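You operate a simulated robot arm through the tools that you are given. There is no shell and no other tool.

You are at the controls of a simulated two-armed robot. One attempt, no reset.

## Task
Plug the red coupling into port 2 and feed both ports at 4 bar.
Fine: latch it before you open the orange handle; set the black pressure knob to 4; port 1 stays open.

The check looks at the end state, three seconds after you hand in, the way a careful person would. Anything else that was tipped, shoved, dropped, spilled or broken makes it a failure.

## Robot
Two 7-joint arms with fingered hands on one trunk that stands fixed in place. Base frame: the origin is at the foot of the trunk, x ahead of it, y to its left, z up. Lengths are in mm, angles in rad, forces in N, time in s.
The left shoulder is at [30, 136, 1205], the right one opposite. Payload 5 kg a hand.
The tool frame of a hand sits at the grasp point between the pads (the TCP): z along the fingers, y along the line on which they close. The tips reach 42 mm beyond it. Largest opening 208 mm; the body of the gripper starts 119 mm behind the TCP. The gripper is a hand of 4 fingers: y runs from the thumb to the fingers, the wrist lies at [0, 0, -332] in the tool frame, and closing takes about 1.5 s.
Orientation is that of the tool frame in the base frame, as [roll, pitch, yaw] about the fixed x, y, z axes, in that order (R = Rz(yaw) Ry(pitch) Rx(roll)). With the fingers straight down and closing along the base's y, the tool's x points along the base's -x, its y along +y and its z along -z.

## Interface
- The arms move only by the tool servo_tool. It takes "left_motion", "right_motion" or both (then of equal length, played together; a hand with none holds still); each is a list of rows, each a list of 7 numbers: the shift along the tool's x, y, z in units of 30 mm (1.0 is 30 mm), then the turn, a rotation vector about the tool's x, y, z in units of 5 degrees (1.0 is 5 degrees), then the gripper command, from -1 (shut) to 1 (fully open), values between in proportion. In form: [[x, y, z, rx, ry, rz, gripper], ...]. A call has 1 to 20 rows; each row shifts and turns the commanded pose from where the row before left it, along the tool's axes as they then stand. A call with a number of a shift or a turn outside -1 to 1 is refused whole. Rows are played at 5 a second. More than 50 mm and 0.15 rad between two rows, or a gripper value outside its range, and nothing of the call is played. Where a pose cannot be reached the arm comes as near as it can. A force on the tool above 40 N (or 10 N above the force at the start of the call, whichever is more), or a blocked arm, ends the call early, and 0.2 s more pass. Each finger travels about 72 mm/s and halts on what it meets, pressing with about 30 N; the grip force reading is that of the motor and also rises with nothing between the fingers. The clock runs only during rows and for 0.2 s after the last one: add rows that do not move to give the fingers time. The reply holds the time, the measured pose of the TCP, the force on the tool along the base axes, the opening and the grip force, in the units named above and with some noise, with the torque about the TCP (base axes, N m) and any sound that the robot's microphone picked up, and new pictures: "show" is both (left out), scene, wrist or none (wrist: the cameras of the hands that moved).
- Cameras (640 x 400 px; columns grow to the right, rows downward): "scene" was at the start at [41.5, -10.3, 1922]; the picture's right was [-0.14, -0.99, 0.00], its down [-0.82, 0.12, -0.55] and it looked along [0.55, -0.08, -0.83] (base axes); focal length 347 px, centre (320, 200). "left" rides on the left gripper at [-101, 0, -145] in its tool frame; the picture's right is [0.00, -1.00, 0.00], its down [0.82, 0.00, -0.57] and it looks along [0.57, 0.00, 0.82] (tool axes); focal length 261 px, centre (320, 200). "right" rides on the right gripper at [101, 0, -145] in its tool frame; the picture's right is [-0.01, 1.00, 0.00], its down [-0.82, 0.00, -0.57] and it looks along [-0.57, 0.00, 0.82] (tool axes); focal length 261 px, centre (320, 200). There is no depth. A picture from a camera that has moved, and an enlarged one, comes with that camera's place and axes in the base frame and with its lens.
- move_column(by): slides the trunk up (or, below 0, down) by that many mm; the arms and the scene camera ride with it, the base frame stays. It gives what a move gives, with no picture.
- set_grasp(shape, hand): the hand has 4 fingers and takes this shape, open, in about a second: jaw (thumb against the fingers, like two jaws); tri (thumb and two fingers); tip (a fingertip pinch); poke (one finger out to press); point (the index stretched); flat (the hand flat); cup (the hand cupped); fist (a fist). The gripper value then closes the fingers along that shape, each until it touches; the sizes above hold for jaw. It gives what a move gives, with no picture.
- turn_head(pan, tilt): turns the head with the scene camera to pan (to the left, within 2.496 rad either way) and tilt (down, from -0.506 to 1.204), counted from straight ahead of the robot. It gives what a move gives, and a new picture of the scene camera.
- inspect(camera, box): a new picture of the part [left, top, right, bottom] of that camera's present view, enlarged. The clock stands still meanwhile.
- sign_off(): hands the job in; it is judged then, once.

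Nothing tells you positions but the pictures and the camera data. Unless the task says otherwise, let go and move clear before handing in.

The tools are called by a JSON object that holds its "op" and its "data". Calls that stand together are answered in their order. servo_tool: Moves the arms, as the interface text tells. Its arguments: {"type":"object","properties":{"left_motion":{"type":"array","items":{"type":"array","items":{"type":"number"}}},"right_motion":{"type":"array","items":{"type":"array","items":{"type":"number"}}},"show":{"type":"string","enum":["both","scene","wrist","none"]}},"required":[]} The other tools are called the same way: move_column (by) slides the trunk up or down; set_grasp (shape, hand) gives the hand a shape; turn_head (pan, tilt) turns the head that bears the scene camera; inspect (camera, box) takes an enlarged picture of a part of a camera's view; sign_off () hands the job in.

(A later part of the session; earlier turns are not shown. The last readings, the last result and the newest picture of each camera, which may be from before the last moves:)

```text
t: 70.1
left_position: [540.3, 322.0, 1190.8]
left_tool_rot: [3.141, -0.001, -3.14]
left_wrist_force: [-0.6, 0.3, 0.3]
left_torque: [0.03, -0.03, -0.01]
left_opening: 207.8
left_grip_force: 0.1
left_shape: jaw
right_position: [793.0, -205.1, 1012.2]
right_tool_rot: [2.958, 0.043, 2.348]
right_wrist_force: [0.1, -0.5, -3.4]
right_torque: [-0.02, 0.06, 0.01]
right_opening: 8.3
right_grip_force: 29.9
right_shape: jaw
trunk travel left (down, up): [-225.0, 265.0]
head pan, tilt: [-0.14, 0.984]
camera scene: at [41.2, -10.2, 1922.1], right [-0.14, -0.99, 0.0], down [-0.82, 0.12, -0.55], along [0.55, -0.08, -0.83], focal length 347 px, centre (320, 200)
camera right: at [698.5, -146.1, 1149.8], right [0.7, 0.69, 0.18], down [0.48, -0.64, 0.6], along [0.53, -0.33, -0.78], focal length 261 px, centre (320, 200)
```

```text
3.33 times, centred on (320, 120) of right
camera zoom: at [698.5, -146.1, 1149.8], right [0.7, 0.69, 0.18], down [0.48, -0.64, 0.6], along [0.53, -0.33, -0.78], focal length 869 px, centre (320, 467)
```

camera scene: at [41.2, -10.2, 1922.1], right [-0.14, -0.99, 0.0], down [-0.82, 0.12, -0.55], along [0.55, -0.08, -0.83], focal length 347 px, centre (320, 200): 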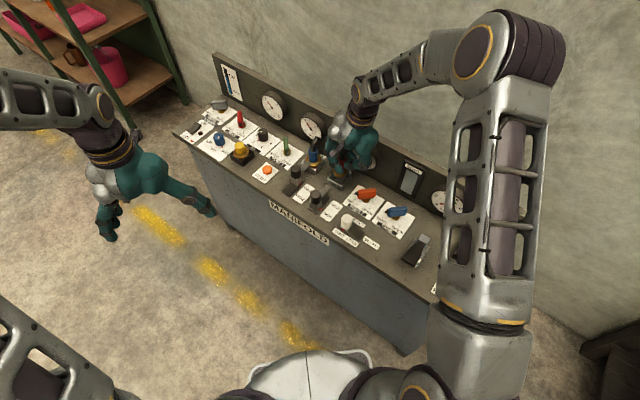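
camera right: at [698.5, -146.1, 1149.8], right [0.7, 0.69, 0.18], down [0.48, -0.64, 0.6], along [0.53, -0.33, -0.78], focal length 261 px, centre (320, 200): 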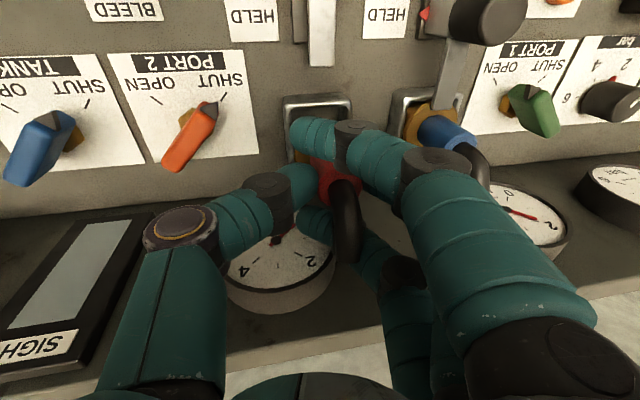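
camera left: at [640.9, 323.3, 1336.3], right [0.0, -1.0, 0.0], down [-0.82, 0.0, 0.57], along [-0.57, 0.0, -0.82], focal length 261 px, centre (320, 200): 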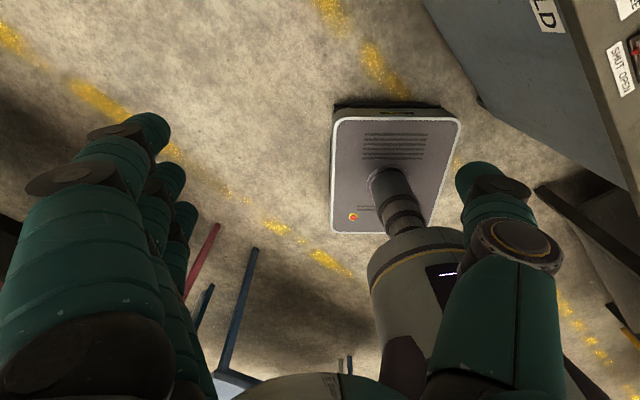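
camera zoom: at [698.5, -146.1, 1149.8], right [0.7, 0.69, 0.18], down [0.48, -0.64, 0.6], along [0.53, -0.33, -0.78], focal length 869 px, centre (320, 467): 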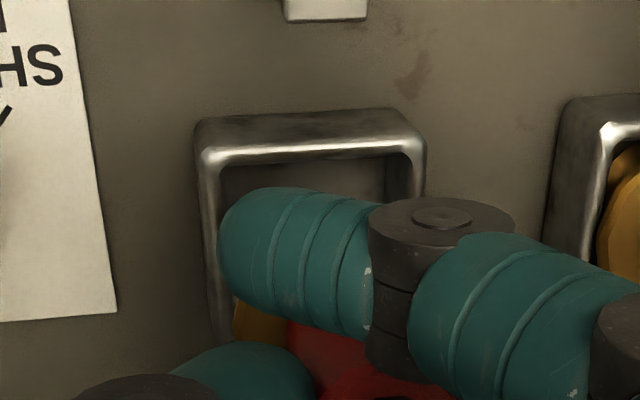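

Laterally the flange is within about 1 mm of the socket axis, and it looks 3–4 mm too far back. I'll correct by 3.5 mm toward the robot and lower 20 mm.

{"op": "servo_tool", "data": {"right_motion": [[0.055, -0.101, 0.318, 0, 0, 0, -1], [0.055, -0.101, 0.318, 0, 0, 0, -1], [0, 0, 0, 0, 0, 0, -1]], "show": "wrist"}}

{"op": "inspect", "data": {"camera": "scene", "box": [312, 136, 368, 192]}}

{"op": "inspect", "data": {"camera": "right", "box": [240, 60, 400, 180]}}

```text
t: 70.9
left_position: [540.5, 322.6, 1190.1]
left_tool_rot: [-3.14, 0.0, 3.14]
left_wrist_force: [-0.9, -0.6, 0.7]
left_torque: [-0.03, 0.01, -0.01]
left_opening: 207.7
left_grip_force: 0.0
left_shape: jaw
right_position: [789.7, -205.1, 992.4]
right_tool_rot: [2.959, 0.043, 2.35]
right_wrist_force: [-0.1, 0.9, -3.0]
right_torque: [-0.05, 0.03, 0.01]
right_opening: 8.7
right_grip_force: 30.4
right_shape: jaw
trunk travel left (down, up): [-225.0, 265.0]
head pan, tilt: [-0.14, 0.984]
camera right: at [696.0, -146.9, 1129.3], right [0.7, 0.69, 0.18], down [0.48, -0.64, 0.6], along [0.53, -0.33, -0.78], focal length 261 px, centre (320, 200)
```

right: 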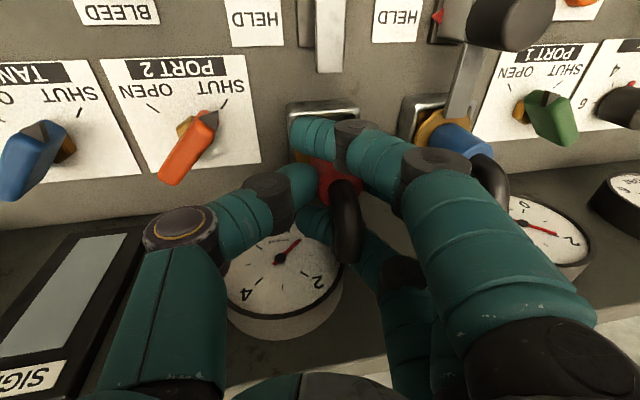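

```text
7.14 times, centred on (340, 164) of scene
camera zoom: at [41.6, -10.2, 1922.0], right [-0.14, -0.99, 0.0], down [-0.82, 0.12, -0.55], along [0.55, -0.08, -0.83], focal length 2480 px, centre (177, 457)
```

zoom: 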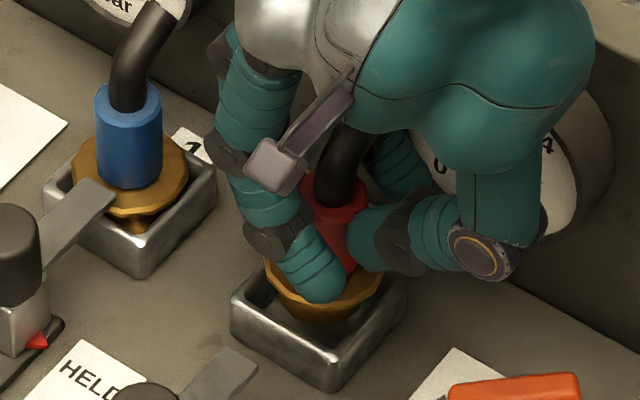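

```text
3.33 times, centred on (320, 120) of right
camera zoom: at [696.0, -146.9, 1129.3], right [0.7, 0.69, 0.18], down [0.48, -0.64, 0.6], along [0.53, -0.33, -0.78], focal length 869 px, centre (320, 467)
```

zoom: 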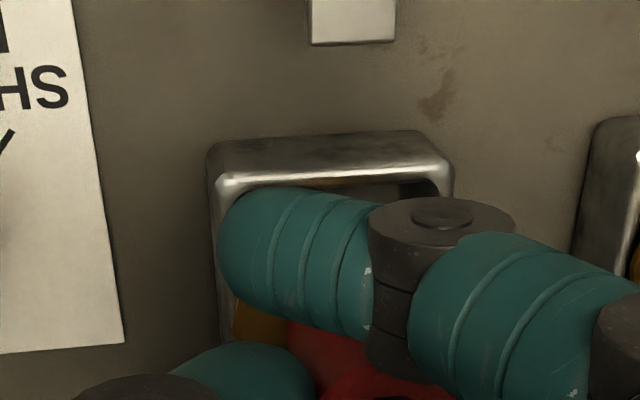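

The tapered nose is at the socket mouth and centred, and the forces still show only its weight. I'll lower in small steps.

{"op": "servo_tool", "data": {"right_motion": [[0.018, -0.015, 0.133, 0, 0, 0, -1], [0.018, -0.015, 0.133, 0, 0, 0, -1], [0, 0, 0, 0, 0, 0, -1]], "show": "none"}}

{"op": "inspect", "data": {"camera": "scene", "box": [312, 136, 368, 192]}}

```text
t: 71.7
left_position: [540.9, 323.4, 1190.9]
left_tool_rot: [3.141, -0.001, -3.141]
left_wrist_force: [0.0, 0.1, -0.4]
left_torque: [-0.02, 0.01, 0.02]
left_opening: 208.0
left_grip_force: 0.1
left_shape: jaw
right_position: [789.7, -203.2, 984.7]
right_tool_rot: [2.958, 0.043, 2.35]
right_wrist_force: [0.5, 0.1, -3.2]
right_torque: [-0.04, 0.09, 0.03]
right_opening: 8.9
right_grip_force: 29.5
right_shape: jaw
trunk travel left (down, up): [-225.0, 265.0]
head pan, tilt: [-0.14, 0.984]
```

```text
7.14 times, centred on (340, 164) of scene
camera zoom: at [41.8, -10.3, 1922.0], right [-0.14, -0.99, 0.0], down [-0.82, 0.12, -0.55], along [0.55, -0.08, -0.83], focal length 2480 px, centre (177, 457)
```

zoom: 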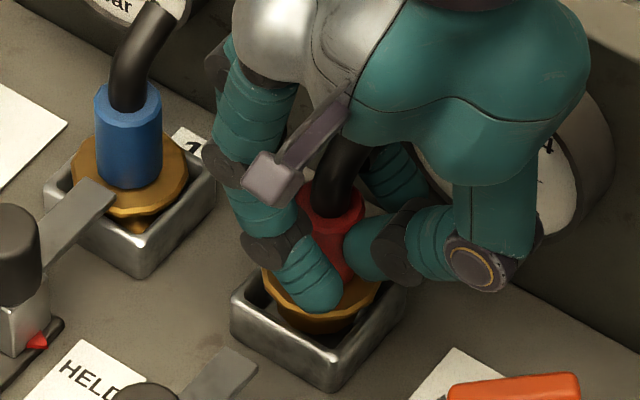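

Still no contact. I'll lower another 5 mm.

{"op": "servo_tool", "data": {"right_motion": [[0.004, -0.015, 0.082, 0, 0, 0, -1], [0.004, -0.015, 0.082, 0, 0, 0, -1], [0, 0, 0, 0, 0, 0, -1]], "show": "none"}}

{"op": "inspect", "data": {"camera": "scene", "box": [312, 136, 368, 192]}}

```text
t: 72.5
left_position: [541.2, 322.0, 1191.4]
left_tool_rot: [3.141, 0.0, 3.141]
left_wrist_force: [-0.6, -0.3, 0.0]
left_torque: [0.02, 0.0, 0.03]
left_opening: 207.9
left_grip_force: 0.1
left_shape: jaw
right_position: [789.4, -203.9, 980.9]
right_tool_rot: [2.958, 0.043, 2.348]
right_wrist_force: [-0.6, 0.1, -3.5]
right_torque: [-0.06, 0.08, 0.01]
right_opening: 8.6
right_grip_force: 30.0
right_shape: jaw
trunk travel left (down, up): [-225.0, 265.0]
head pan, tilt: [-0.14, 0.984]
```

```text
7.14 times, centred on (340, 164) of scene
camera zoom: at [41.8, -10.2, 1922.0], right [-0.14, -0.99, 0.0], down [-0.82, 0.12, -0.55], along [0.55, -0.08, -0.83], focal length 2480 px, centre (177, 457)
```

zoom: 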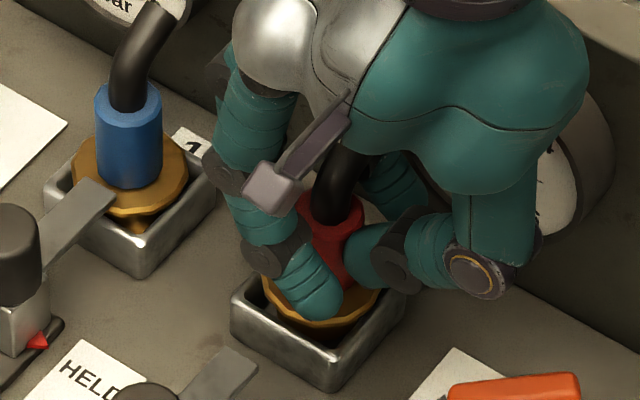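

Still free, and the flange is nearly at the height seen on the blue coupling. I'll continue down 5 mm.

{"op": "servo_tool", "data": {"right_motion": [[0.004, -0.015, 0.082, 0, 0, 0, -1], [0.004, -0.015, 0.082, 0, 0, 0, -1], [0, 0, 0, 0, 0, 0, -1]], "show": "none"}}

{"op": "inspect", "data": {"camera": "scene", "box": [312, 136, 368, 192]}}

```text
t: 73.3
left_position: [541.7, 321.7, 1190.8]
left_tool_rot: [-3.141, -0.001, -3.141]
left_wrist_force: [0.4, -0.4, -0.2]
left_torque: [0.04, -0.02, 0.0]
left_opening: 208.0
left_grip_force: 0.1
left_shape: jaw
right_position: [790.0, -203.5, 974.1]
right_tool_rot: [2.958, 0.045, 2.349]
right_wrist_force: [0.0, -0.6, -3.8]
right_torque: [-0.02, 0.05, 0.0]
right_opening: 8.8
right_grip_force: 30.4
right_shape: jaw
trunk travel left (down, up): [-225.0, 265.0]
head pan, tilt: [-0.14, 0.984]
```

```text
7.14 times, centred on (340, 164) of scene
camera zoom: at [41.8, -10.3, 1922.0], right [-0.14, -0.99, 0.0], down [-0.82, 0.12, -0.55], along [0.55, -0.08, -0.83], focal length 2480 px, centre (177, 457)
```

zoom: 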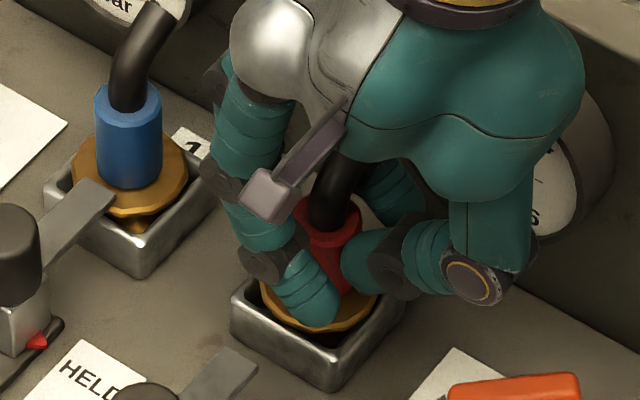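

No contact yet at z≈974, and it looks well centred. I'll take another 4 mm.

{"op": "servo_tool", "data": {"right_motion": [[0.003, -0.012, 0.066, 0, 0, 0, -1], [0.003, -0.012, 0.066, 0, 0, 0, -1], [0, 0, 0, 0, 0, 0, -1]], "show": "none"}}

{"op": "inspect", "data": {"camera": "scene", "box": [312, 136, 368, 192]}}

```text
t: 74.1
left_position: [541.1, 323.5, 1191.3]
left_tool_rot: [-3.141, 0.0, -3.14]
left_wrist_force: [0.9, -0.6, 0.0]
left_torque: [0.04, -0.01, -0.03]
left_opening: 207.7
left_grip_force: 0.1
left_shape: jaw
right_position: [790.2, -203.0, 968.3]
right_tool_rot: [2.959, 0.043, 2.349]
right_wrist_force: [0.4, 0.9, -0.5]
right_torque: [0.0, 0.01, 0.03]
right_opening: 8.8
right_grip_force: 29.9
right_shape: jaw
trunk travel left (down, up): [-225.0, 265.0]
head pan, tilt: [-0.14, 0.984]
```

```text
7.14 times, centred on (340, 164) of scene
camera zoom: at [41.7, -10.1, 1922.0], right [-0.14, -0.99, 0.0], down [-0.82, 0.12, -0.55], along [0.55, -0.08, -0.83], focal length 2480 px, centre (177, 457)
```

zoom: 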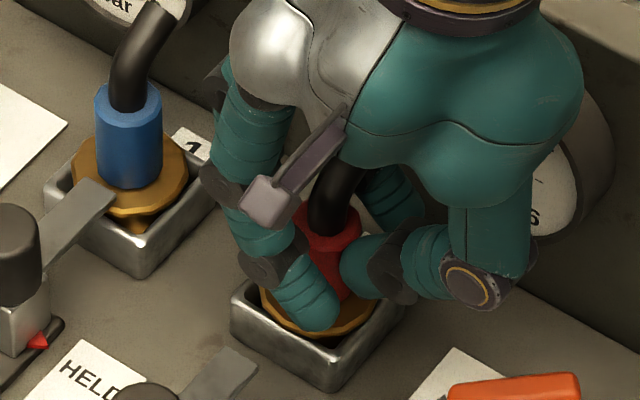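

Contact has started, with the weight now mostly carried by the socket. I'll press down 2 mm more to see whether it is seated or catching.

{"op": "servo_tool", "data": {"right_motion": [[0.003, -0.012, 0.066, 0, 0, 0, -1], [0, 0, 0, 0, 0, 0, -1]], "show": "wrist"}}

{"op": "inspect", "data": {"camera": "scene", "box": [320, 148, 352, 184]}}

{"op": "inspect", "data": {"camera": "right", "box": [240, 80, 400, 200]}}

```text
t: 74.7
left_position: [541.2, 322.8, 1191.1]
left_tool_rot: [-3.141, -0.001, 3.141]
left_wrist_force: [0.0, -0.4, -0.6]
left_torque: [0.02, 0.0, 0.02]
left_opening: 207.7
left_grip_force: 0.0
left_shape: jaw
right_position: [791.0, -203.9, 968.9]
right_tool_rot: [2.96, 0.043, 2.348]
right_wrist_force: [1.3, 0.8, 3.2]
right_torque: [0.09, -0.08, -0.01]
right_opening: 9.2
right_grip_force: 30.2
right_shape: jaw
trunk travel left (down, up): [-225.0, 265.0]
head pan, tilt: [-0.14, 0.984]
camera right: at [696.0, -145.3, 1106.2], right [0.7, 0.69, 0.18], down [0.48, -0.64, 0.6], along [0.53, -0.33, -0.78], focal length 261 px, centre (320, 200)
```

right: 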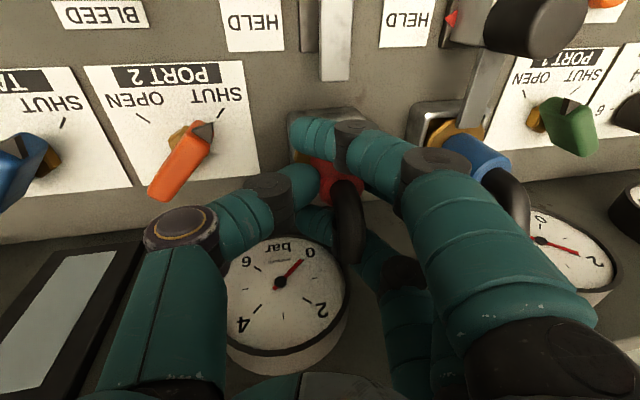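

```text
11.11 times, centred on (336, 166) of scene
camera zoom: at [41.3, -10.0, 1922.1], right [-0.14, -0.99, 0.0], down [-0.82, 0.12, -0.55], along [0.55, -0.08, -0.83], focal length 3858 px, centre (142, 578)
```

zoom: 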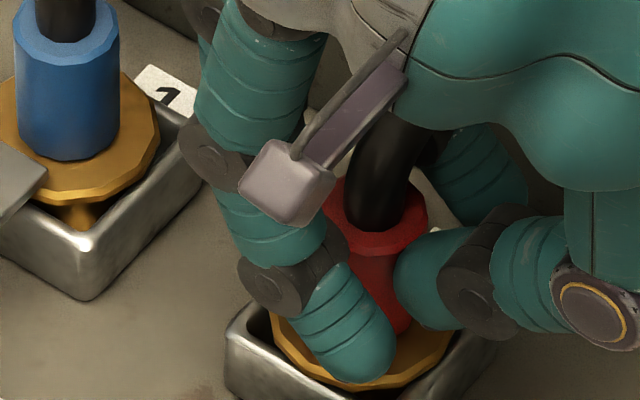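

```text
3.33 times, centred on (320, 140) of right
camera zoom: at [696.0, -145.3, 1106.2], right [0.7, 0.69, 0.18], down [0.48, -0.64, 0.6], along [0.53, -0.33, -0.78], focal length 869 px, centre (320, 400)
```

zoom: 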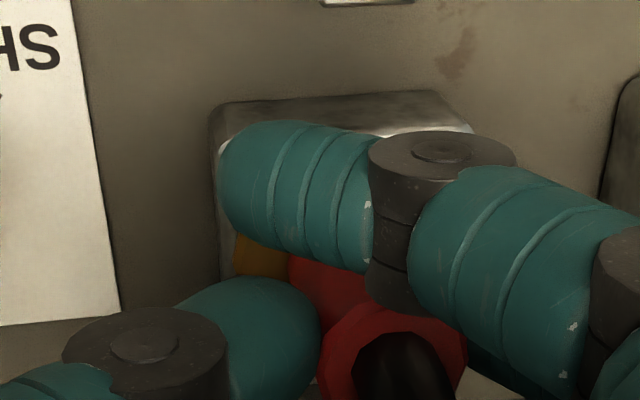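

The flange now sits in socket 2 the same way the blue one sits in socket 1, with the weight supported. I'll open the jaw gently and check that the coupling stays upright.

{"op": "servo_tool", "data": {"right_motion": [[0, 0, 0, 0, 0, 0, -0.8], [0, 0, 0, 0, 0, 0, -0.6], [0, 0, 0, 0, 0, 0, -0.45], [0, 0, 0, 0, 0, 0, -0.35], [0, 0, 0, 0, 0, 0, -0.25], [0, 0, 0, 0, 0, 0, -0.25], [0, 0, 0, 0, 0, 0, -0.25]], "show": "wrist"}}

{"op": "inspect", "data": {"camera": "scene", "box": [312, 136, 368, 192]}}

{"op": "inspect", "data": {"camera": "right", "box": [240, 80, 400, 200]}}

```text
t: 76.3
left_position: [541.0, 323.2, 1191.4]
left_tool_rot: [3.14, 0.0, -3.142]
left_wrist_force: [-0.3, 0.8, -0.6]
left_torque: [-0.03, 0.02, 0.01]
left_opening: 207.7
left_grip_force: 0.1
left_shape: jaw
right_position: [789.7, -204.2, 969.1]
right_tool_rot: [2.959, 0.045, 2.348]
right_wrist_force: [0.9, 0.9, -0.5]
right_torque: [0.01, -0.03, -0.01]
right_opening: 77.3
right_grip_force: 0.1
right_shape: jaw
trunk travel left (down, up): [-225.0, 265.0]
head pan, tilt: [-0.14, 0.984]
camera right: at [695.8, -145.6, 1105.8], right [0.7, 0.69, 0.18], down [0.48, -0.64, 0.6], along [0.53, -0.33, -0.78], focal length 261 px, centre (320, 200)
```

right: 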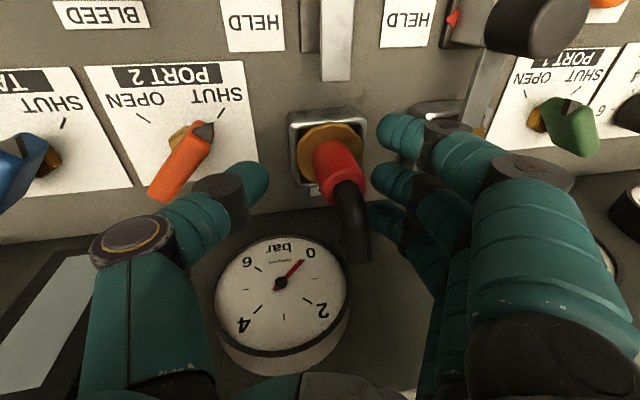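

```text
7.14 times, centred on (340, 164) of scene
camera zoom: at [41.5, -10.2, 1922.0], right [-0.14, -0.99, 0.0], down [-0.82, 0.12, -0.55], along [0.55, -0.08, -0.83], focal length 2480 px, centre (177, 457)
```

zoom: 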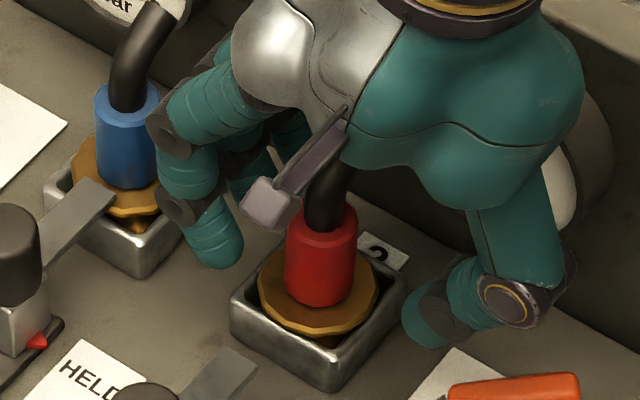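

```text
3.33 times, centred on (320, 140) of right
camera zoom: at [695.8, -145.6, 1105.8], right [0.7, 0.69, 0.18], down [0.48, -0.64, 0.6], along [0.53, -0.33, -0.78], focal length 869 px, centre (320, 400)
```

zoom: 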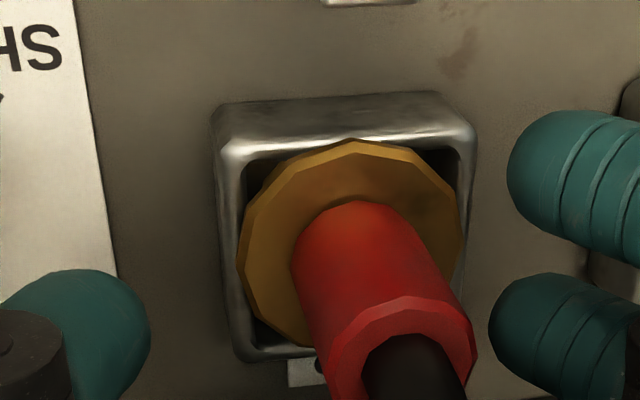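

The red coupling is seated upright and centred in port 2, matching the blue one. I'll raise the right hand straight up, clear of the hose.

{"op": "servo_tool", "data": {"right_motion": [[-0.02, 0.091, -0.491, 0, 0, 0, -0.25], [-0.02, 0.091, -0.491, 0, 0, 0, -0.25], [-0.043, 0.182, -0.982, 0, 0, 0, -0.25], [-0.043, 0.182, -0.982, 0, 0, 0, -0.25], [-0.043, 0.182, -0.982, 0, 0, 0, -0.25], [-0.043, 0.182, -0.982, 0, 0, 0, -0.25], [0, 0, 0, 0, 0, 0, -0.25]], "show": "both"}}

{"op": "inspect", "data": {"camera": "scene", "box": [280, 136, 360, 216]}}

```text
t: 77.9
left_position: [541.2, 323.6, 1190.3]
left_tool_rot: [3.14, 0.0, -3.141]
left_wrist_force: [0.4, 0.2, -0.6]
left_torque: [0.03, 0.08, 0.02]
left_opening: 207.9
left_grip_force: 0.0
left_shape: jaw
right_position: [790.6, -204.3, 1120.5]
right_tool_rot: [2.957, 0.042, 2.349]
right_wrist_force: [-0.4, 0.2, 0.0]
right_torque: [0.04, 0.08, 0.01]
right_opening: 77.6
right_grip_force: 0.0
right_shape: jaw
trunk travel left (down, up): [-225.0, 265.0]
head pan, tilt: [-0.14, 0.984]
camera scene: at [42.6, -10.4, 1921.9], right [-0.14, -0.99, 0.0], down [-0.82, 0.12, -0.55], along [0.55, -0.08, -0.83], focal length 347 px, centre (320, 200)
camera right: at [696.3, -145.6, 1256.3], right [0.7, 0.69, 0.18], down [0.48, -0.64, 0.6], along [0.53, -0.33, -0.78], focal length 261 px, centre (320, 200)
```

scene: 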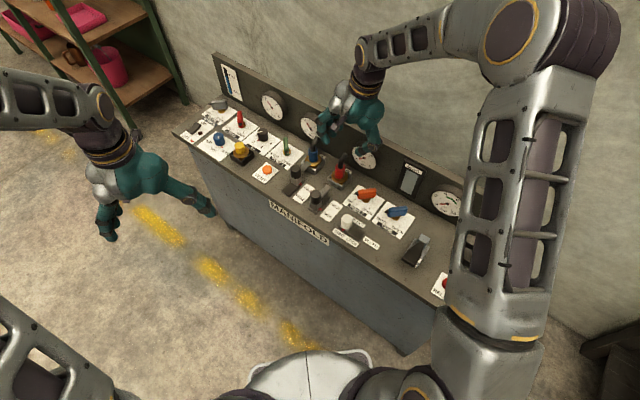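
right: 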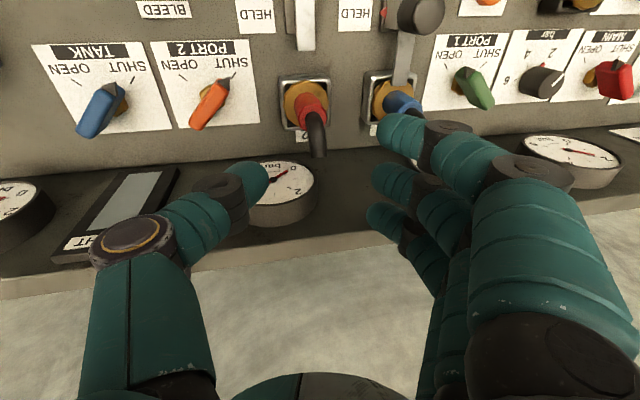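

```text
5.00 times, centred on (320, 176) of scene
camera zoom: at [42.6, -10.4, 1921.9], right [-0.14, -0.99, 0.0], down [-0.82, 0.12, -0.55], along [0.55, -0.08, -0.83], focal length 1736 px, centre (320, 320)
```

zoom: 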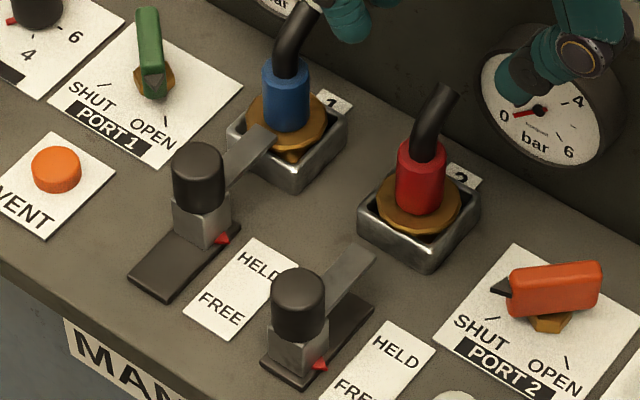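

Now for latch 2. Its knob top is near (708, -89, z≈953) and it must slide about 46 mm toward the port, to where latch 1 sits at HELD. I'll level the right hand and try the "poke" shape to see whether it gives a good pushing finger.

{"op": "servo_tool", "data": {"right_motion": [[0, 0, 0, 0.6, 0.5, 0, -0.25], [0, 0, 0, 0.75, 0, 0, -0.25], [0, 0, 0, 0.75, 0, 0, -0.25], [0, 0, 0, 0, 0, 0, -0.25]], "show": "none"}}

{"op": "set_grasp", "data": {"hand": "right", "shape": "poke"}}

{"op": "servo_tool", "data": {"right_motion": [[0.9, 0, 0, 0, 0, 0, -1], [0.9, 0, 0, 0, 0, 0, -1], [0.9, 0, 0, 0, 0, 0, -1], [0.9, 0, 0, 0, 0, 0, -1], [0.9, 0, 0, 0, 0, 0, -1], [0.9, 0, 0, 0, 0, 0, -1], [0, 0, 0, 0, 0, 0, -1], [0, 0, 0, 0, 0, 0, -1]], "show": "both"}}

{"op": "inspect", "data": {"camera": "scene", "box": [270, 100, 398, 220]}}

```text
t: 78.9
left_position: [541.7, 322.6, 1191.1]
left_tool_rot: [-3.141, 0.001, -3.141]
left_wrist_force: [0.2, -0.1, -0.3]
left_torque: [0.02, -0.03, -0.03]
left_opening: 207.6
left_grip_force: 0.1
left_shape: jaw
right_position: [789.4, -205.0, 1119.2]
right_tool_rot: [-3.14, 0.001, 2.356]
right_wrist_force: [0.3, 0.0, 0.0]
right_torque: [0.04, -0.03, 0.02]
right_opening: 77.4
right_grip_force: 0.0
right_shape: jaw
trunk travel left (down, up): [-225.0, 265.0]
head pan, tilt: [-0.14, 0.984]
```

```text
t: 79.8
left_position: [540.6, 323.3, 1190.9]
left_tool_rot: [-3.141, 0.0, -3.141]
left_wrist_force: [-0.1, -0.2, -0.2]
left_torque: [0.01, -0.02, 0.0]
left_opening: 207.8
left_grip_force: 0.1
left_shape: jaw
right_position: [789.3, -204.6, 1119.0]
right_tool_rot: [3.14, 0.0, 2.357]
right_wrist_force: [0.4, 0.6, 0.0]
right_torque: [0.0, 0.02, -0.02]
right_opening: 0.3
right_grip_force: 0.0
right_shape: poke
trunk travel left (down, up): [-225.0, 265.0]
head pan, tilt: [-0.14, 0.984]
```

```text
t: 81.6
left_position: [539.8, 322.9, 1191.3]
left_tool_rot: [-3.14, 0.001, 3.141]
left_wrist_force: [-0.6, 0.4, -0.4]
left_torque: [-0.05, -0.01, 0.01]
left_opening: 207.8
left_grip_force: 0.0
left_shape: jaw
right_position: [673.8, -88.7, 1120.2]
right_tool_rot: [-3.141, 0.001, 2.357]
right_wrist_force: [-0.6, 0.6, -0.4]
right_torque: [-0.08, -0.01, 0.0]
right_opening: 0.0
right_grip_force: 0.0
right_shape: poke
trunk travel left (down, up): [-225.0, 265.0]
head pan, tilt: [-0.14, 0.984]
camera scene: at [41.0, -9.5, 1922.0], right [-0.14, -0.99, 0.0], down [-0.82, 0.12, -0.55], along [0.55, -0.08, -0.83], focal length 347 px, centre (320, 200)
camera right: at [602.1, -17.1, 1263.8], right [0.71, 0.7, 0.0], down [0.58, -0.58, 0.57], along [0.4, -0.41, -0.82], focal length 261 px, centre (320, 200)
```

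scene: 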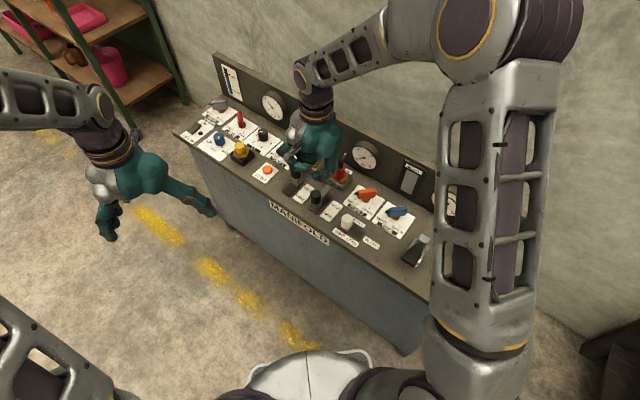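
right: 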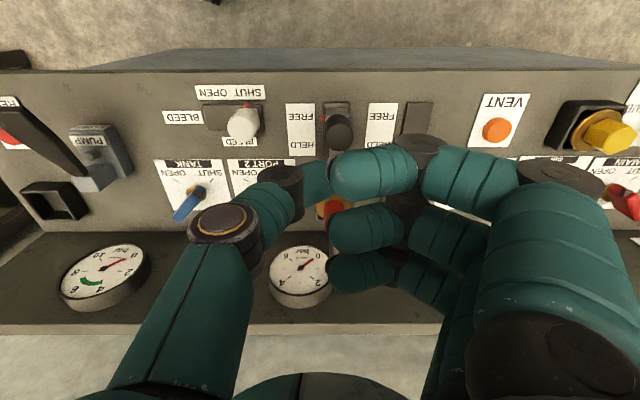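

```text
3.33 times, centred on (334, 160) of scene
camera zoom: at [41.0, -9.5, 1922.0], right [-0.14, -0.99, 0.0], down [-0.82, 0.12, -0.55], along [0.55, -0.08, -0.83], focal length 1158 px, centre (273, 333)
```

zoom: 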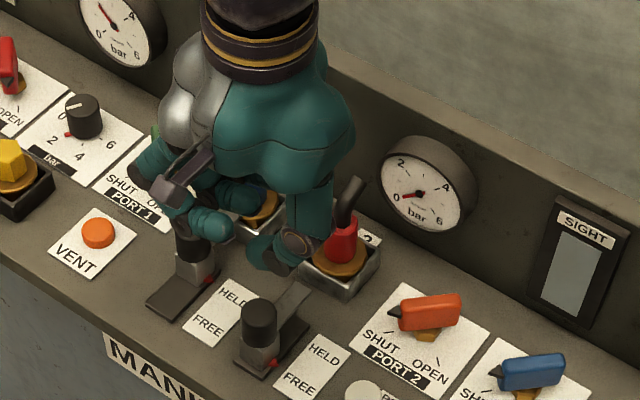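

Poke just curls everything in, so I'll go back to jaw with the fingers nearly closed and push the latch knob with the outer side of the hand. I'll position about 15 mm in front of the knob first.

{"op": "set_grasp", "data": {"hand": "right", "shape": "jaw"}}

{"op": "servo_tool", "data": {"right_motion": [[0.64, 0.133, 0, 0, 0, 0, -0.2], [0.64, 0.133, 0, 0, 0, 0, -0.5], [0.63, 0.133, 0, 0, 0, 0, -0.76], [0, 0, 0, 0, 0, 0, -0.76], [0, 0, 0, 0, 0, 0, -0.76], [0, 0, 0, 0, 0, 0, -0.76], [0, 0, 0.8, 0, 0, 0, -0.76], [0, 0, 0.8, 0, 0, 0, -0.76], [0, 0, 0.8, 0, 0, 0, -0.76], [0, 0, 0, 0, 0, 0, -0.76]], "show": "both"}}

{"op": "inspect", "data": {"camera": "scene", "box": [256, 120, 384, 240]}}

{"op": "inspect", "data": {"camera": "right", "box": [220, 80, 476, 240]}}

```text
t: 82.5
left_position: [540.4, 321.4, 1192.0]
left_tool_rot: [-3.141, 0.0, 3.141]
left_wrist_force: [-1.0, -0.9, -1.3]
left_torque: [0.0, -0.01, 0.0]
left_opening: 207.7
left_grip_force: 0.0
left_shape: jaw
right_position: [674.2, -89.9, 1120.6]
right_tool_rot: [3.141, 0.0, 2.355]
right_wrist_force: [-0.5, -0.1, -0.3]
right_torque: [0.0, -0.02, -0.06]
right_opening: 208.1
right_grip_force: 0.0
right_shape: jaw
trunk travel left (down, up): [-225.0, 265.0]
head pan, tilt: [-0.14, 0.984]
```

```text
t: 84.7
left_position: [541.1, 322.6, 1192.3]
left_tool_rot: [3.141, 0.002, -3.142]
left_wrist_force: [-0.3, 0.2, 0.4]
left_torque: [0.01, -0.06, 0.01]
left_opening: 208.0
left_grip_force: 0.0
left_shape: jaw
right_position: [641.3, -40.4, 1049.4]
right_tool_rot: [-3.141, -0.001, 2.355]
right_wrist_force: [-0.6, -0.5, -0.8]
right_torque: [-0.01, -0.08, -0.03]
right_opening: 25.4
right_grip_force: 0.1
right_shape: jaw
trunk travel left (down, up): [-225.0, 265.0]
head pan, tilt: [-0.14, 0.984]
camera scene: at [40.6, -10.2, 1922.1], right [-0.14, -0.99, 0.0], down [-0.82, 0.12, -0.55], along [0.55, -0.08, -0.83], focal length 347 px, centre (320, 200)
camera right: at [569.3, 31.7, 1192.3], right [0.71, 0.7, 0.0], down [0.58, -0.58, 0.57], along [0.4, -0.41, -0.82], focal length 261 px, centre (320, 200)
```

scene: 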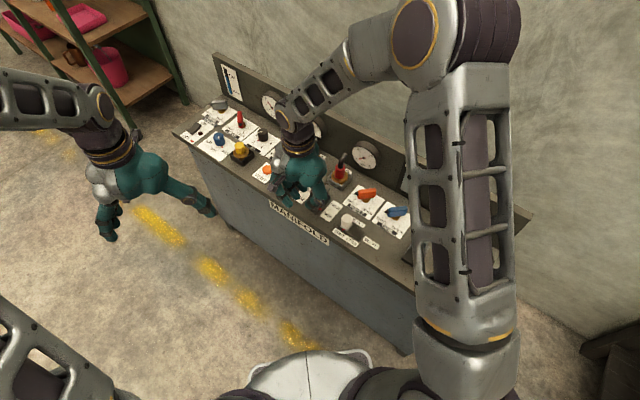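
right: 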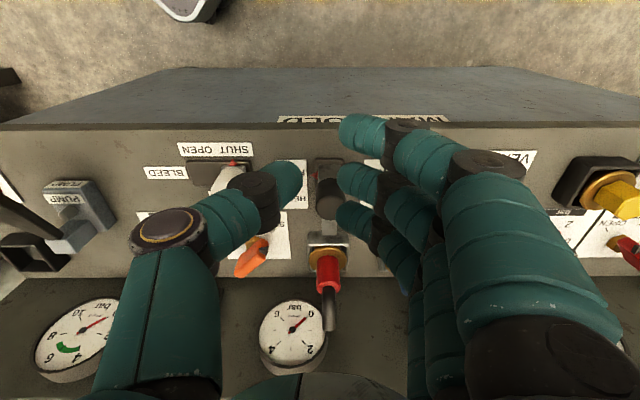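

```text
3.33 times, centred on (320, 180) of scene
camera zoom: at [40.6, -10.2, 1922.1], right [-0.14, -0.99, 0.0], down [-0.82, 0.12, -0.55], along [0.55, -0.08, -0.83], focal length 1158 px, centre (320, 267)
```

zoom: 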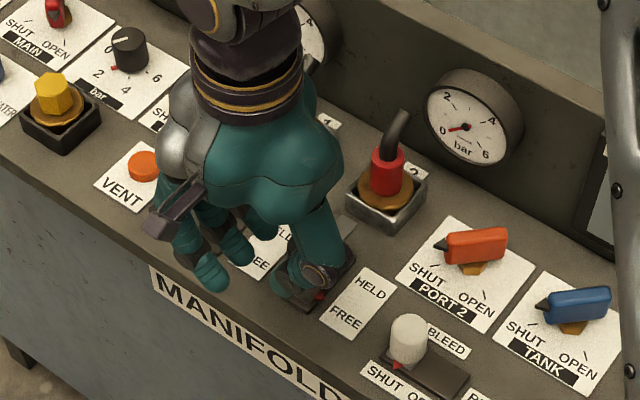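

```text
2.50 times, centred on (348, 160) of right
camera zoom: at [569.3, 31.7, 1192.3], right [0.71, 0.7, 0.0], down [0.58, -0.58, 0.57], along [0.4, -0.41, -0.82], focal length 652 px, centre (250, 300)
```

zoom: 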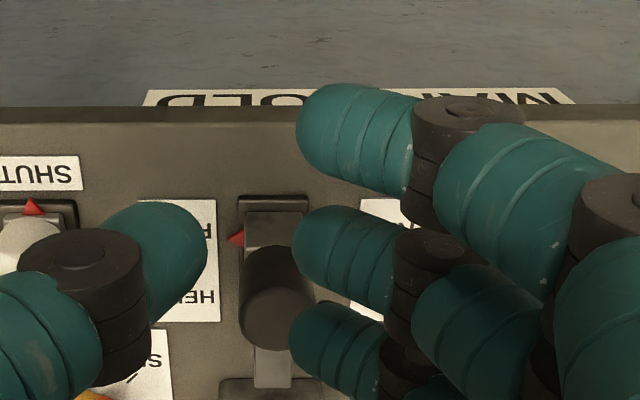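

The ring finger sits about 12 mm to one side of the knob's line. I'll shift over and lower to z≈962 so the finger is level with the knob.

{"op": "servo_tool", "data": {"right_motion": [[0, -0.4, 0, 0, 0, 0, -0.76], [0, 0, 0.75, 0, 0, 0, -0.76], [0, 0, 0.75, 0, 0, 0, -0.76], [0, 0, 0.75, 0, 0, 0, -0.76], [0, 0, 0.65, 0, 0, 0, -0.76], [0, 0, 0, 0, 0, 0, -0.76]], "show": "both"}}

{"op": "inspect", "data": {"camera": "scene", "box": [272, 130, 368, 220]}}

{"op": "inspect", "data": {"camera": "right", "box": [220, 100, 476, 260]}}

```text
t: 86.1
left_position: [540.8, 323.1, 1191.7]
left_tool_rot: [-3.14, 0.001, 3.141]
left_wrist_force: [0.0, -0.4, 0.1]
left_torque: [0.0, -0.03, -0.01]
left_opening: 207.9
left_grip_force: 0.0
left_shape: jaw
right_position: [633.5, -47.5, 961.0]
right_tool_rot: [3.141, 0.001, 2.356]
right_wrist_force: [-0.3, -0.5, 0.7]
right_torque: [0.0, 0.0, 0.03]
right_opening: 25.4
right_grip_force: 0.0
right_shape: jaw
trunk travel left (down, up): [-225.0, 265.0]
head pan, tilt: [-0.14, 0.984]
camera scene: at [40.8, -10.3, 1922.1], right [-0.14, -0.99, 0.0], down [-0.82, 0.12, -0.55], along [0.55, -0.08, -0.83], focal length 347 px, centre (320, 200)
camera right: at [561.8, 24.2, 1105.2], right [0.71, 0.7, 0.0], down [0.58, -0.58, 0.57], along [0.4, -0.41, -0.82], focal length 261 px, centre (320, 200)
```

scene: 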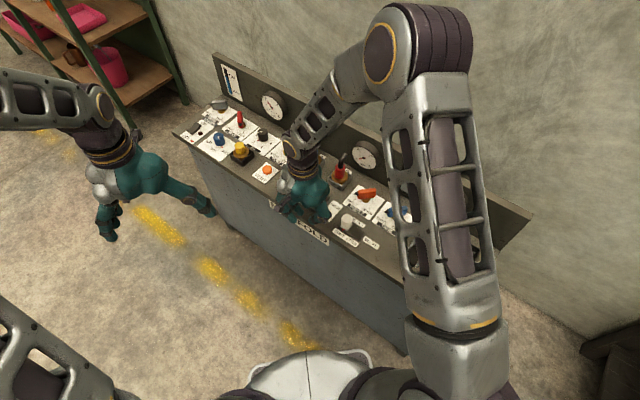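
right: 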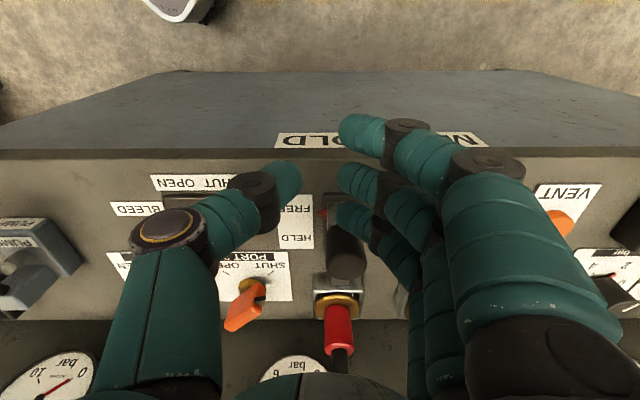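

```text
4.44 times, centred on (320, 175) of scene
camera zoom: at [40.8, -10.3, 1922.1], right [-0.14, -0.99, 0.0], down [-0.82, 0.12, -0.55], along [0.55, -0.08, -0.83], focal length 1543 px, centre (320, 311)
```

zoom: 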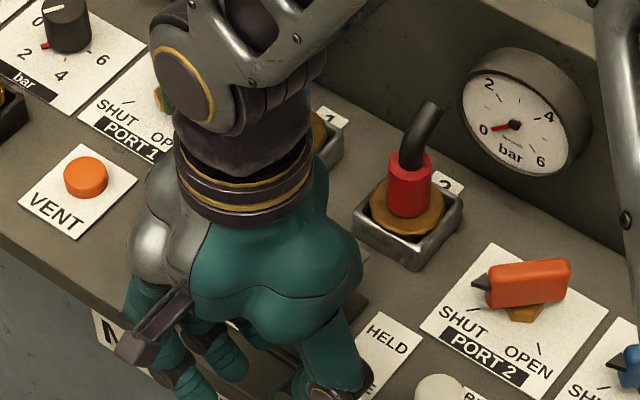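

```text
2.50 times, centred on (348, 180) of right
camera zoom: at [561.8, 24.2, 1105.2], right [0.71, 0.7, 0.0], down [0.58, -0.58, 0.57], along [0.4, -0.41, -0.82], focal length 652 px, centre (250, 250)
```

zoom: 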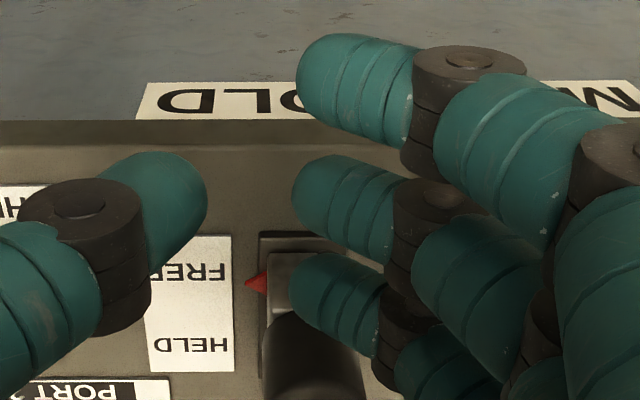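

The ring finger is lined up just in front of the latch knob. I'll push toward the port in small steps and check partway.

{"op": "servo_tool", "data": {"right_motion": [[-0.25, 0, 0, 0, 0, 0, -0.76], [-0.25, 0, 0, 0, 0, 0, -0.76], [-0.25, 0, 0, 0, 0, 0, -0.76], [-0.25, 0, 0, 0, 0, 0, -0.76], [-0.25, 0, 0, 0, 0, 0, -0.76], [0, 0, 0, 0, 0, 0, -0.76]], "show": "wrist"}}

{"op": "inspect", "data": {"camera": "right", "box": [220, 100, 476, 260]}}

{"op": "inspect", "data": {"camera": "scene", "box": [272, 140, 368, 220]}}

```text
t: 87.5
left_position: [540.5, 322.6, 1191.1]
left_tool_rot: [-3.141, 0.0, -3.141]
left_wrist_force: [-0.6, -0.7, 0.1]
left_torque: [0.0, 0.0, -0.01]
left_opening: 207.7
left_grip_force: 0.0
left_shape: jaw
right_position: [660.0, -75.3, 959.8]
right_tool_rot: [-3.139, 0.0, 2.357]
right_wrist_force: [-0.3, 0.5, -0.5]
right_torque: [-0.01, 0.0, -0.02]
right_opening: 25.2
right_grip_force: 0.1
right_shape: jaw
trunk travel left (down, up): [-225.0, 265.0]
head pan, tilt: [-0.14, 0.984]
camera right: at [588.8, -3.7, 1104.2], right [0.71, 0.7, 0.0], down [0.58, -0.58, 0.57], along [0.4, -0.41, -0.82], focal length 261 px, centre (320, 200)
```

right: 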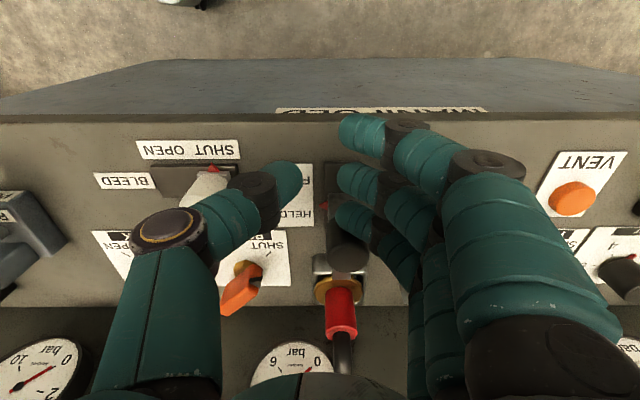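

```text
2.50 times, centred on (348, 180) of right
camera zoom: at [588.8, -3.7, 1104.2], right [0.71, 0.7, 0.0], down [0.58, -0.58, 0.57], along [0.4, -0.41, -0.82], focal length 652 px, centre (250, 250)
```

zoom: 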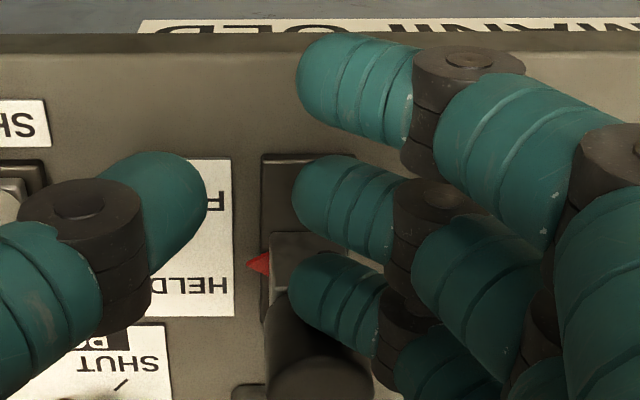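

```text
5.00 times, centred on (320, 180) of scene
camera zoom: at [41.4, -10.0, 1922.0], right [-0.14, -0.99, 0.0], down [-0.82, 0.12, -0.55], along [0.55, -0.08, -0.83], focal length 1736 px, centre (320, 300)
```

zoom: 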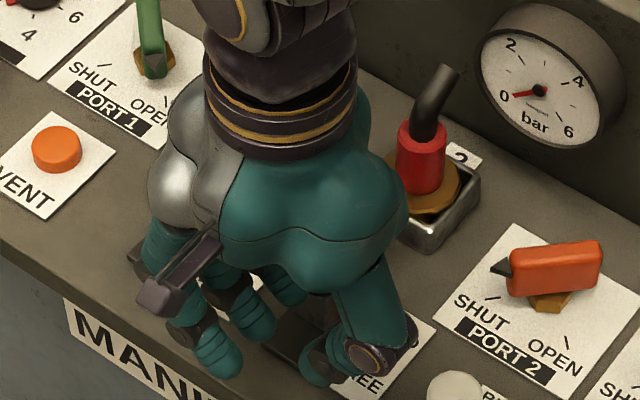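

The latch is sliding and its red pointer is about three quarters of the way from FREE to HELD. I'll keep pushing in small steps.

{"op": "servo_tool", "data": {"right_motion": [[-0.25, 0, 0, 0, 0, 0, -0.76], [-0.25, 0, 0, 0, 0, 0, -0.76], [0, 0, 0, 0, 0, 0, -0.76]], "show": "wrist"}}

{"op": "inspect", "data": {"camera": "right", "box": [220, 100, 476, 260]}}

```text
t: 88.3
left_position: [541.5, 322.9, 1191.5]
left_tool_rot: [3.141, 0.001, 3.141]
left_wrist_force: [0.5, -0.3, -0.4]
left_torque: [-0.03, -0.01, 0.05]
left_opening: 207.9
left_grip_force: 0.2
left_shape: jaw
right_position: [672.4, -86.5, 961.6]
right_tool_rot: [3.141, 0.0, 2.357]
right_wrist_force: [0.7, 0.5, 0.3]
right_torque: [0.0, -0.02, -0.02]
right_opening: 25.4
right_grip_force: 0.0
right_shape: jaw
trunk travel left (down, up): [-225.0, 265.0]
head pan, tilt: [-0.14, 0.984]
camera right: at [600.0, -14.0, 1104.4], right [0.71, 0.7, 0.0], down [0.58, -0.58, 0.57], along [0.4, -0.41, -0.82], focal length 261 px, centre (320, 200)
```

right: 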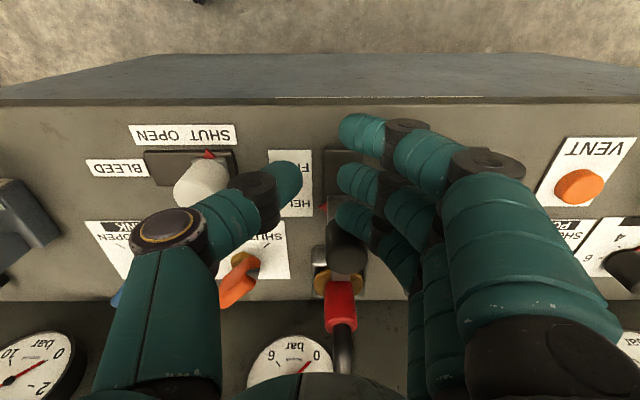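

```text
2.50 times, centred on (348, 180) of right
camera zoom: at [600.0, -14.0, 1104.4], right [0.71, 0.7, 0.0], down [0.58, -0.58, 0.57], along [0.4, -0.41, -0.82], focal length 652 px, centre (250, 250)
```

zoom: 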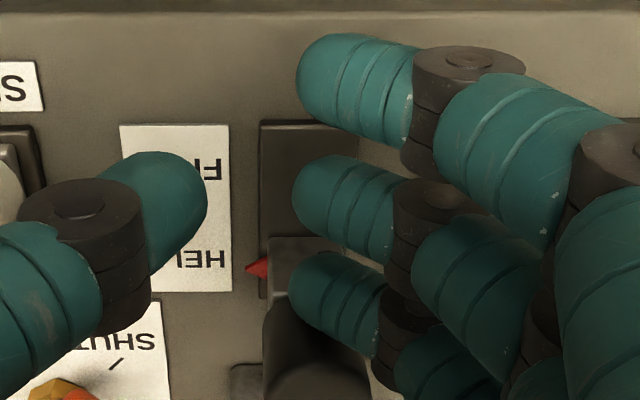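

The pointer has reached the HELD label, but latch 1 sits slightly further in. I'll continue gently until I feel the end stop.

{"op": "servo_tool", "data": {"right_motion": [[-0.12, 0, 0, 0, 0, 0, -0.76], [-0.12, 0, 0, 0, 0, 0, -0.76], [0, 0, 0, 0, 0, 0, -0.76]], "show": "none"}}

{"op": "inspect", "data": {"camera": "right", "box": [220, 100, 476, 260]}}

```text
t: 89.1
left_position: [540.8, 322.7, 1190.9]
left_tool_rot: [3.141, 0.0, -3.141]
left_wrist_force: [-0.2, 0.1, 0.5]
left_torque: [0.0, -0.01, 0.02]
left_opening: 207.9
left_grip_force: 0.0
left_shape: jaw
right_position: [676.4, -90.1, 960.4]
right_tool_rot: [3.141, 0.0, 2.356]
right_wrist_force: [-3.4, 3.1, 1.8]
right_torque: [0.05, 0.03, 0.11]
right_opening: 25.4
right_grip_force: 0.0
right_shape: jaw
trunk travel left (down, up): [-225.0, 265.0]
head pan, tilt: [-0.14, 0.984]
```

```text
2.50 times, centred on (348, 180) of right
camera zoom: at [604.4, -18.0, 1103.9], right [0.71, 0.7, 0.0], down [0.58, -0.58, 0.57], along [0.4, -0.41, -0.82], focal length 652 px, centre (250, 250)
```

zoom: 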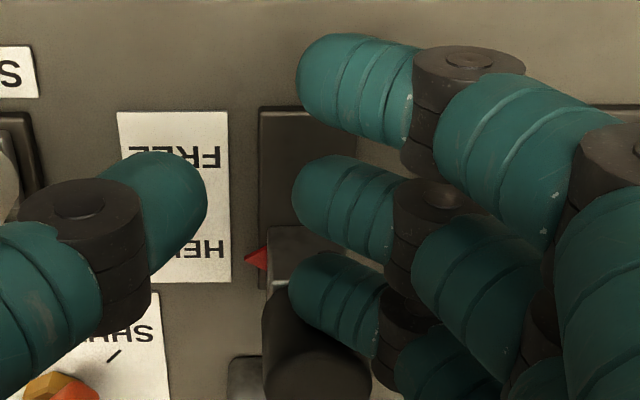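

I now feel about 5 N of resistance. I'll push 3 mm more to confirm whether it's the end stop.

{"op": "servo_tool", "data": {"right_motion": [[-0.1, 0, 0, 0, 0, 0, -0.76], [0, 0, 0, 0, 0, 0, -0.76]], "show": "none"}}

{"op": "inspect", "data": {"camera": "right", "box": [220, 100, 476, 260]}}

{"op": "inspect", "data": {"camera": "scene", "box": [280, 140, 368, 220]}}

```text
t: 89.7
left_position: [540.0, 322.3, 1192.3]
left_tool_rot: [-3.141, 0.003, -3.142]
left_wrist_force: [-0.3, 0.5, 1.0]
left_torque: [0.01, 0.01, 0.0]
left_opening: 207.8
left_grip_force: 0.0
left_shape: jaw
right_position: [677.3, -90.8, 960.8]
right_tool_rot: [-3.14, -0.002, 2.359]
right_wrist_force: [-11.4, 11.7, -0.1]
right_torque: [0.3, 0.33, 0.44]
right_opening: 25.3
right_grip_force: 0.0
right_shape: jaw
trunk travel left (down, up): [-225.0, 265.0]
head pan, tilt: [-0.14, 0.984]
```

```text
2.50 times, centred on (348, 180) of right
camera zoom: at [605.2, -18.9, 1104.1], right [0.71, 0.7, 0.0], down [0.58, -0.58, 0.57], along [0.4, -0.41, -0.82], focal length 652 px, centre (250, 250)
```

zoom: 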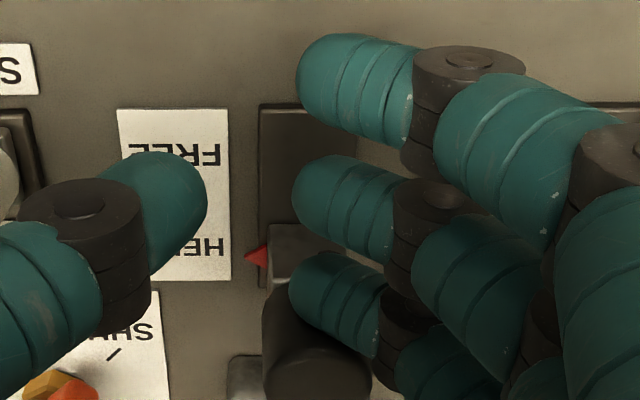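

```text
5.00 times, centred on (324, 180) of scene
camera zoom: at [40.3, -8.8, 1922.1], right [-0.14, -0.99, 0.0], down [-0.82, 0.12, -0.55], along [0.55, -0.08, -0.83], focal length 1736 px, centre (300, 300)
```

zoom: 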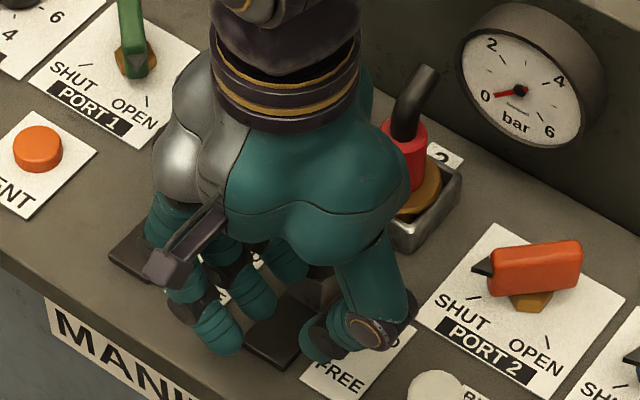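

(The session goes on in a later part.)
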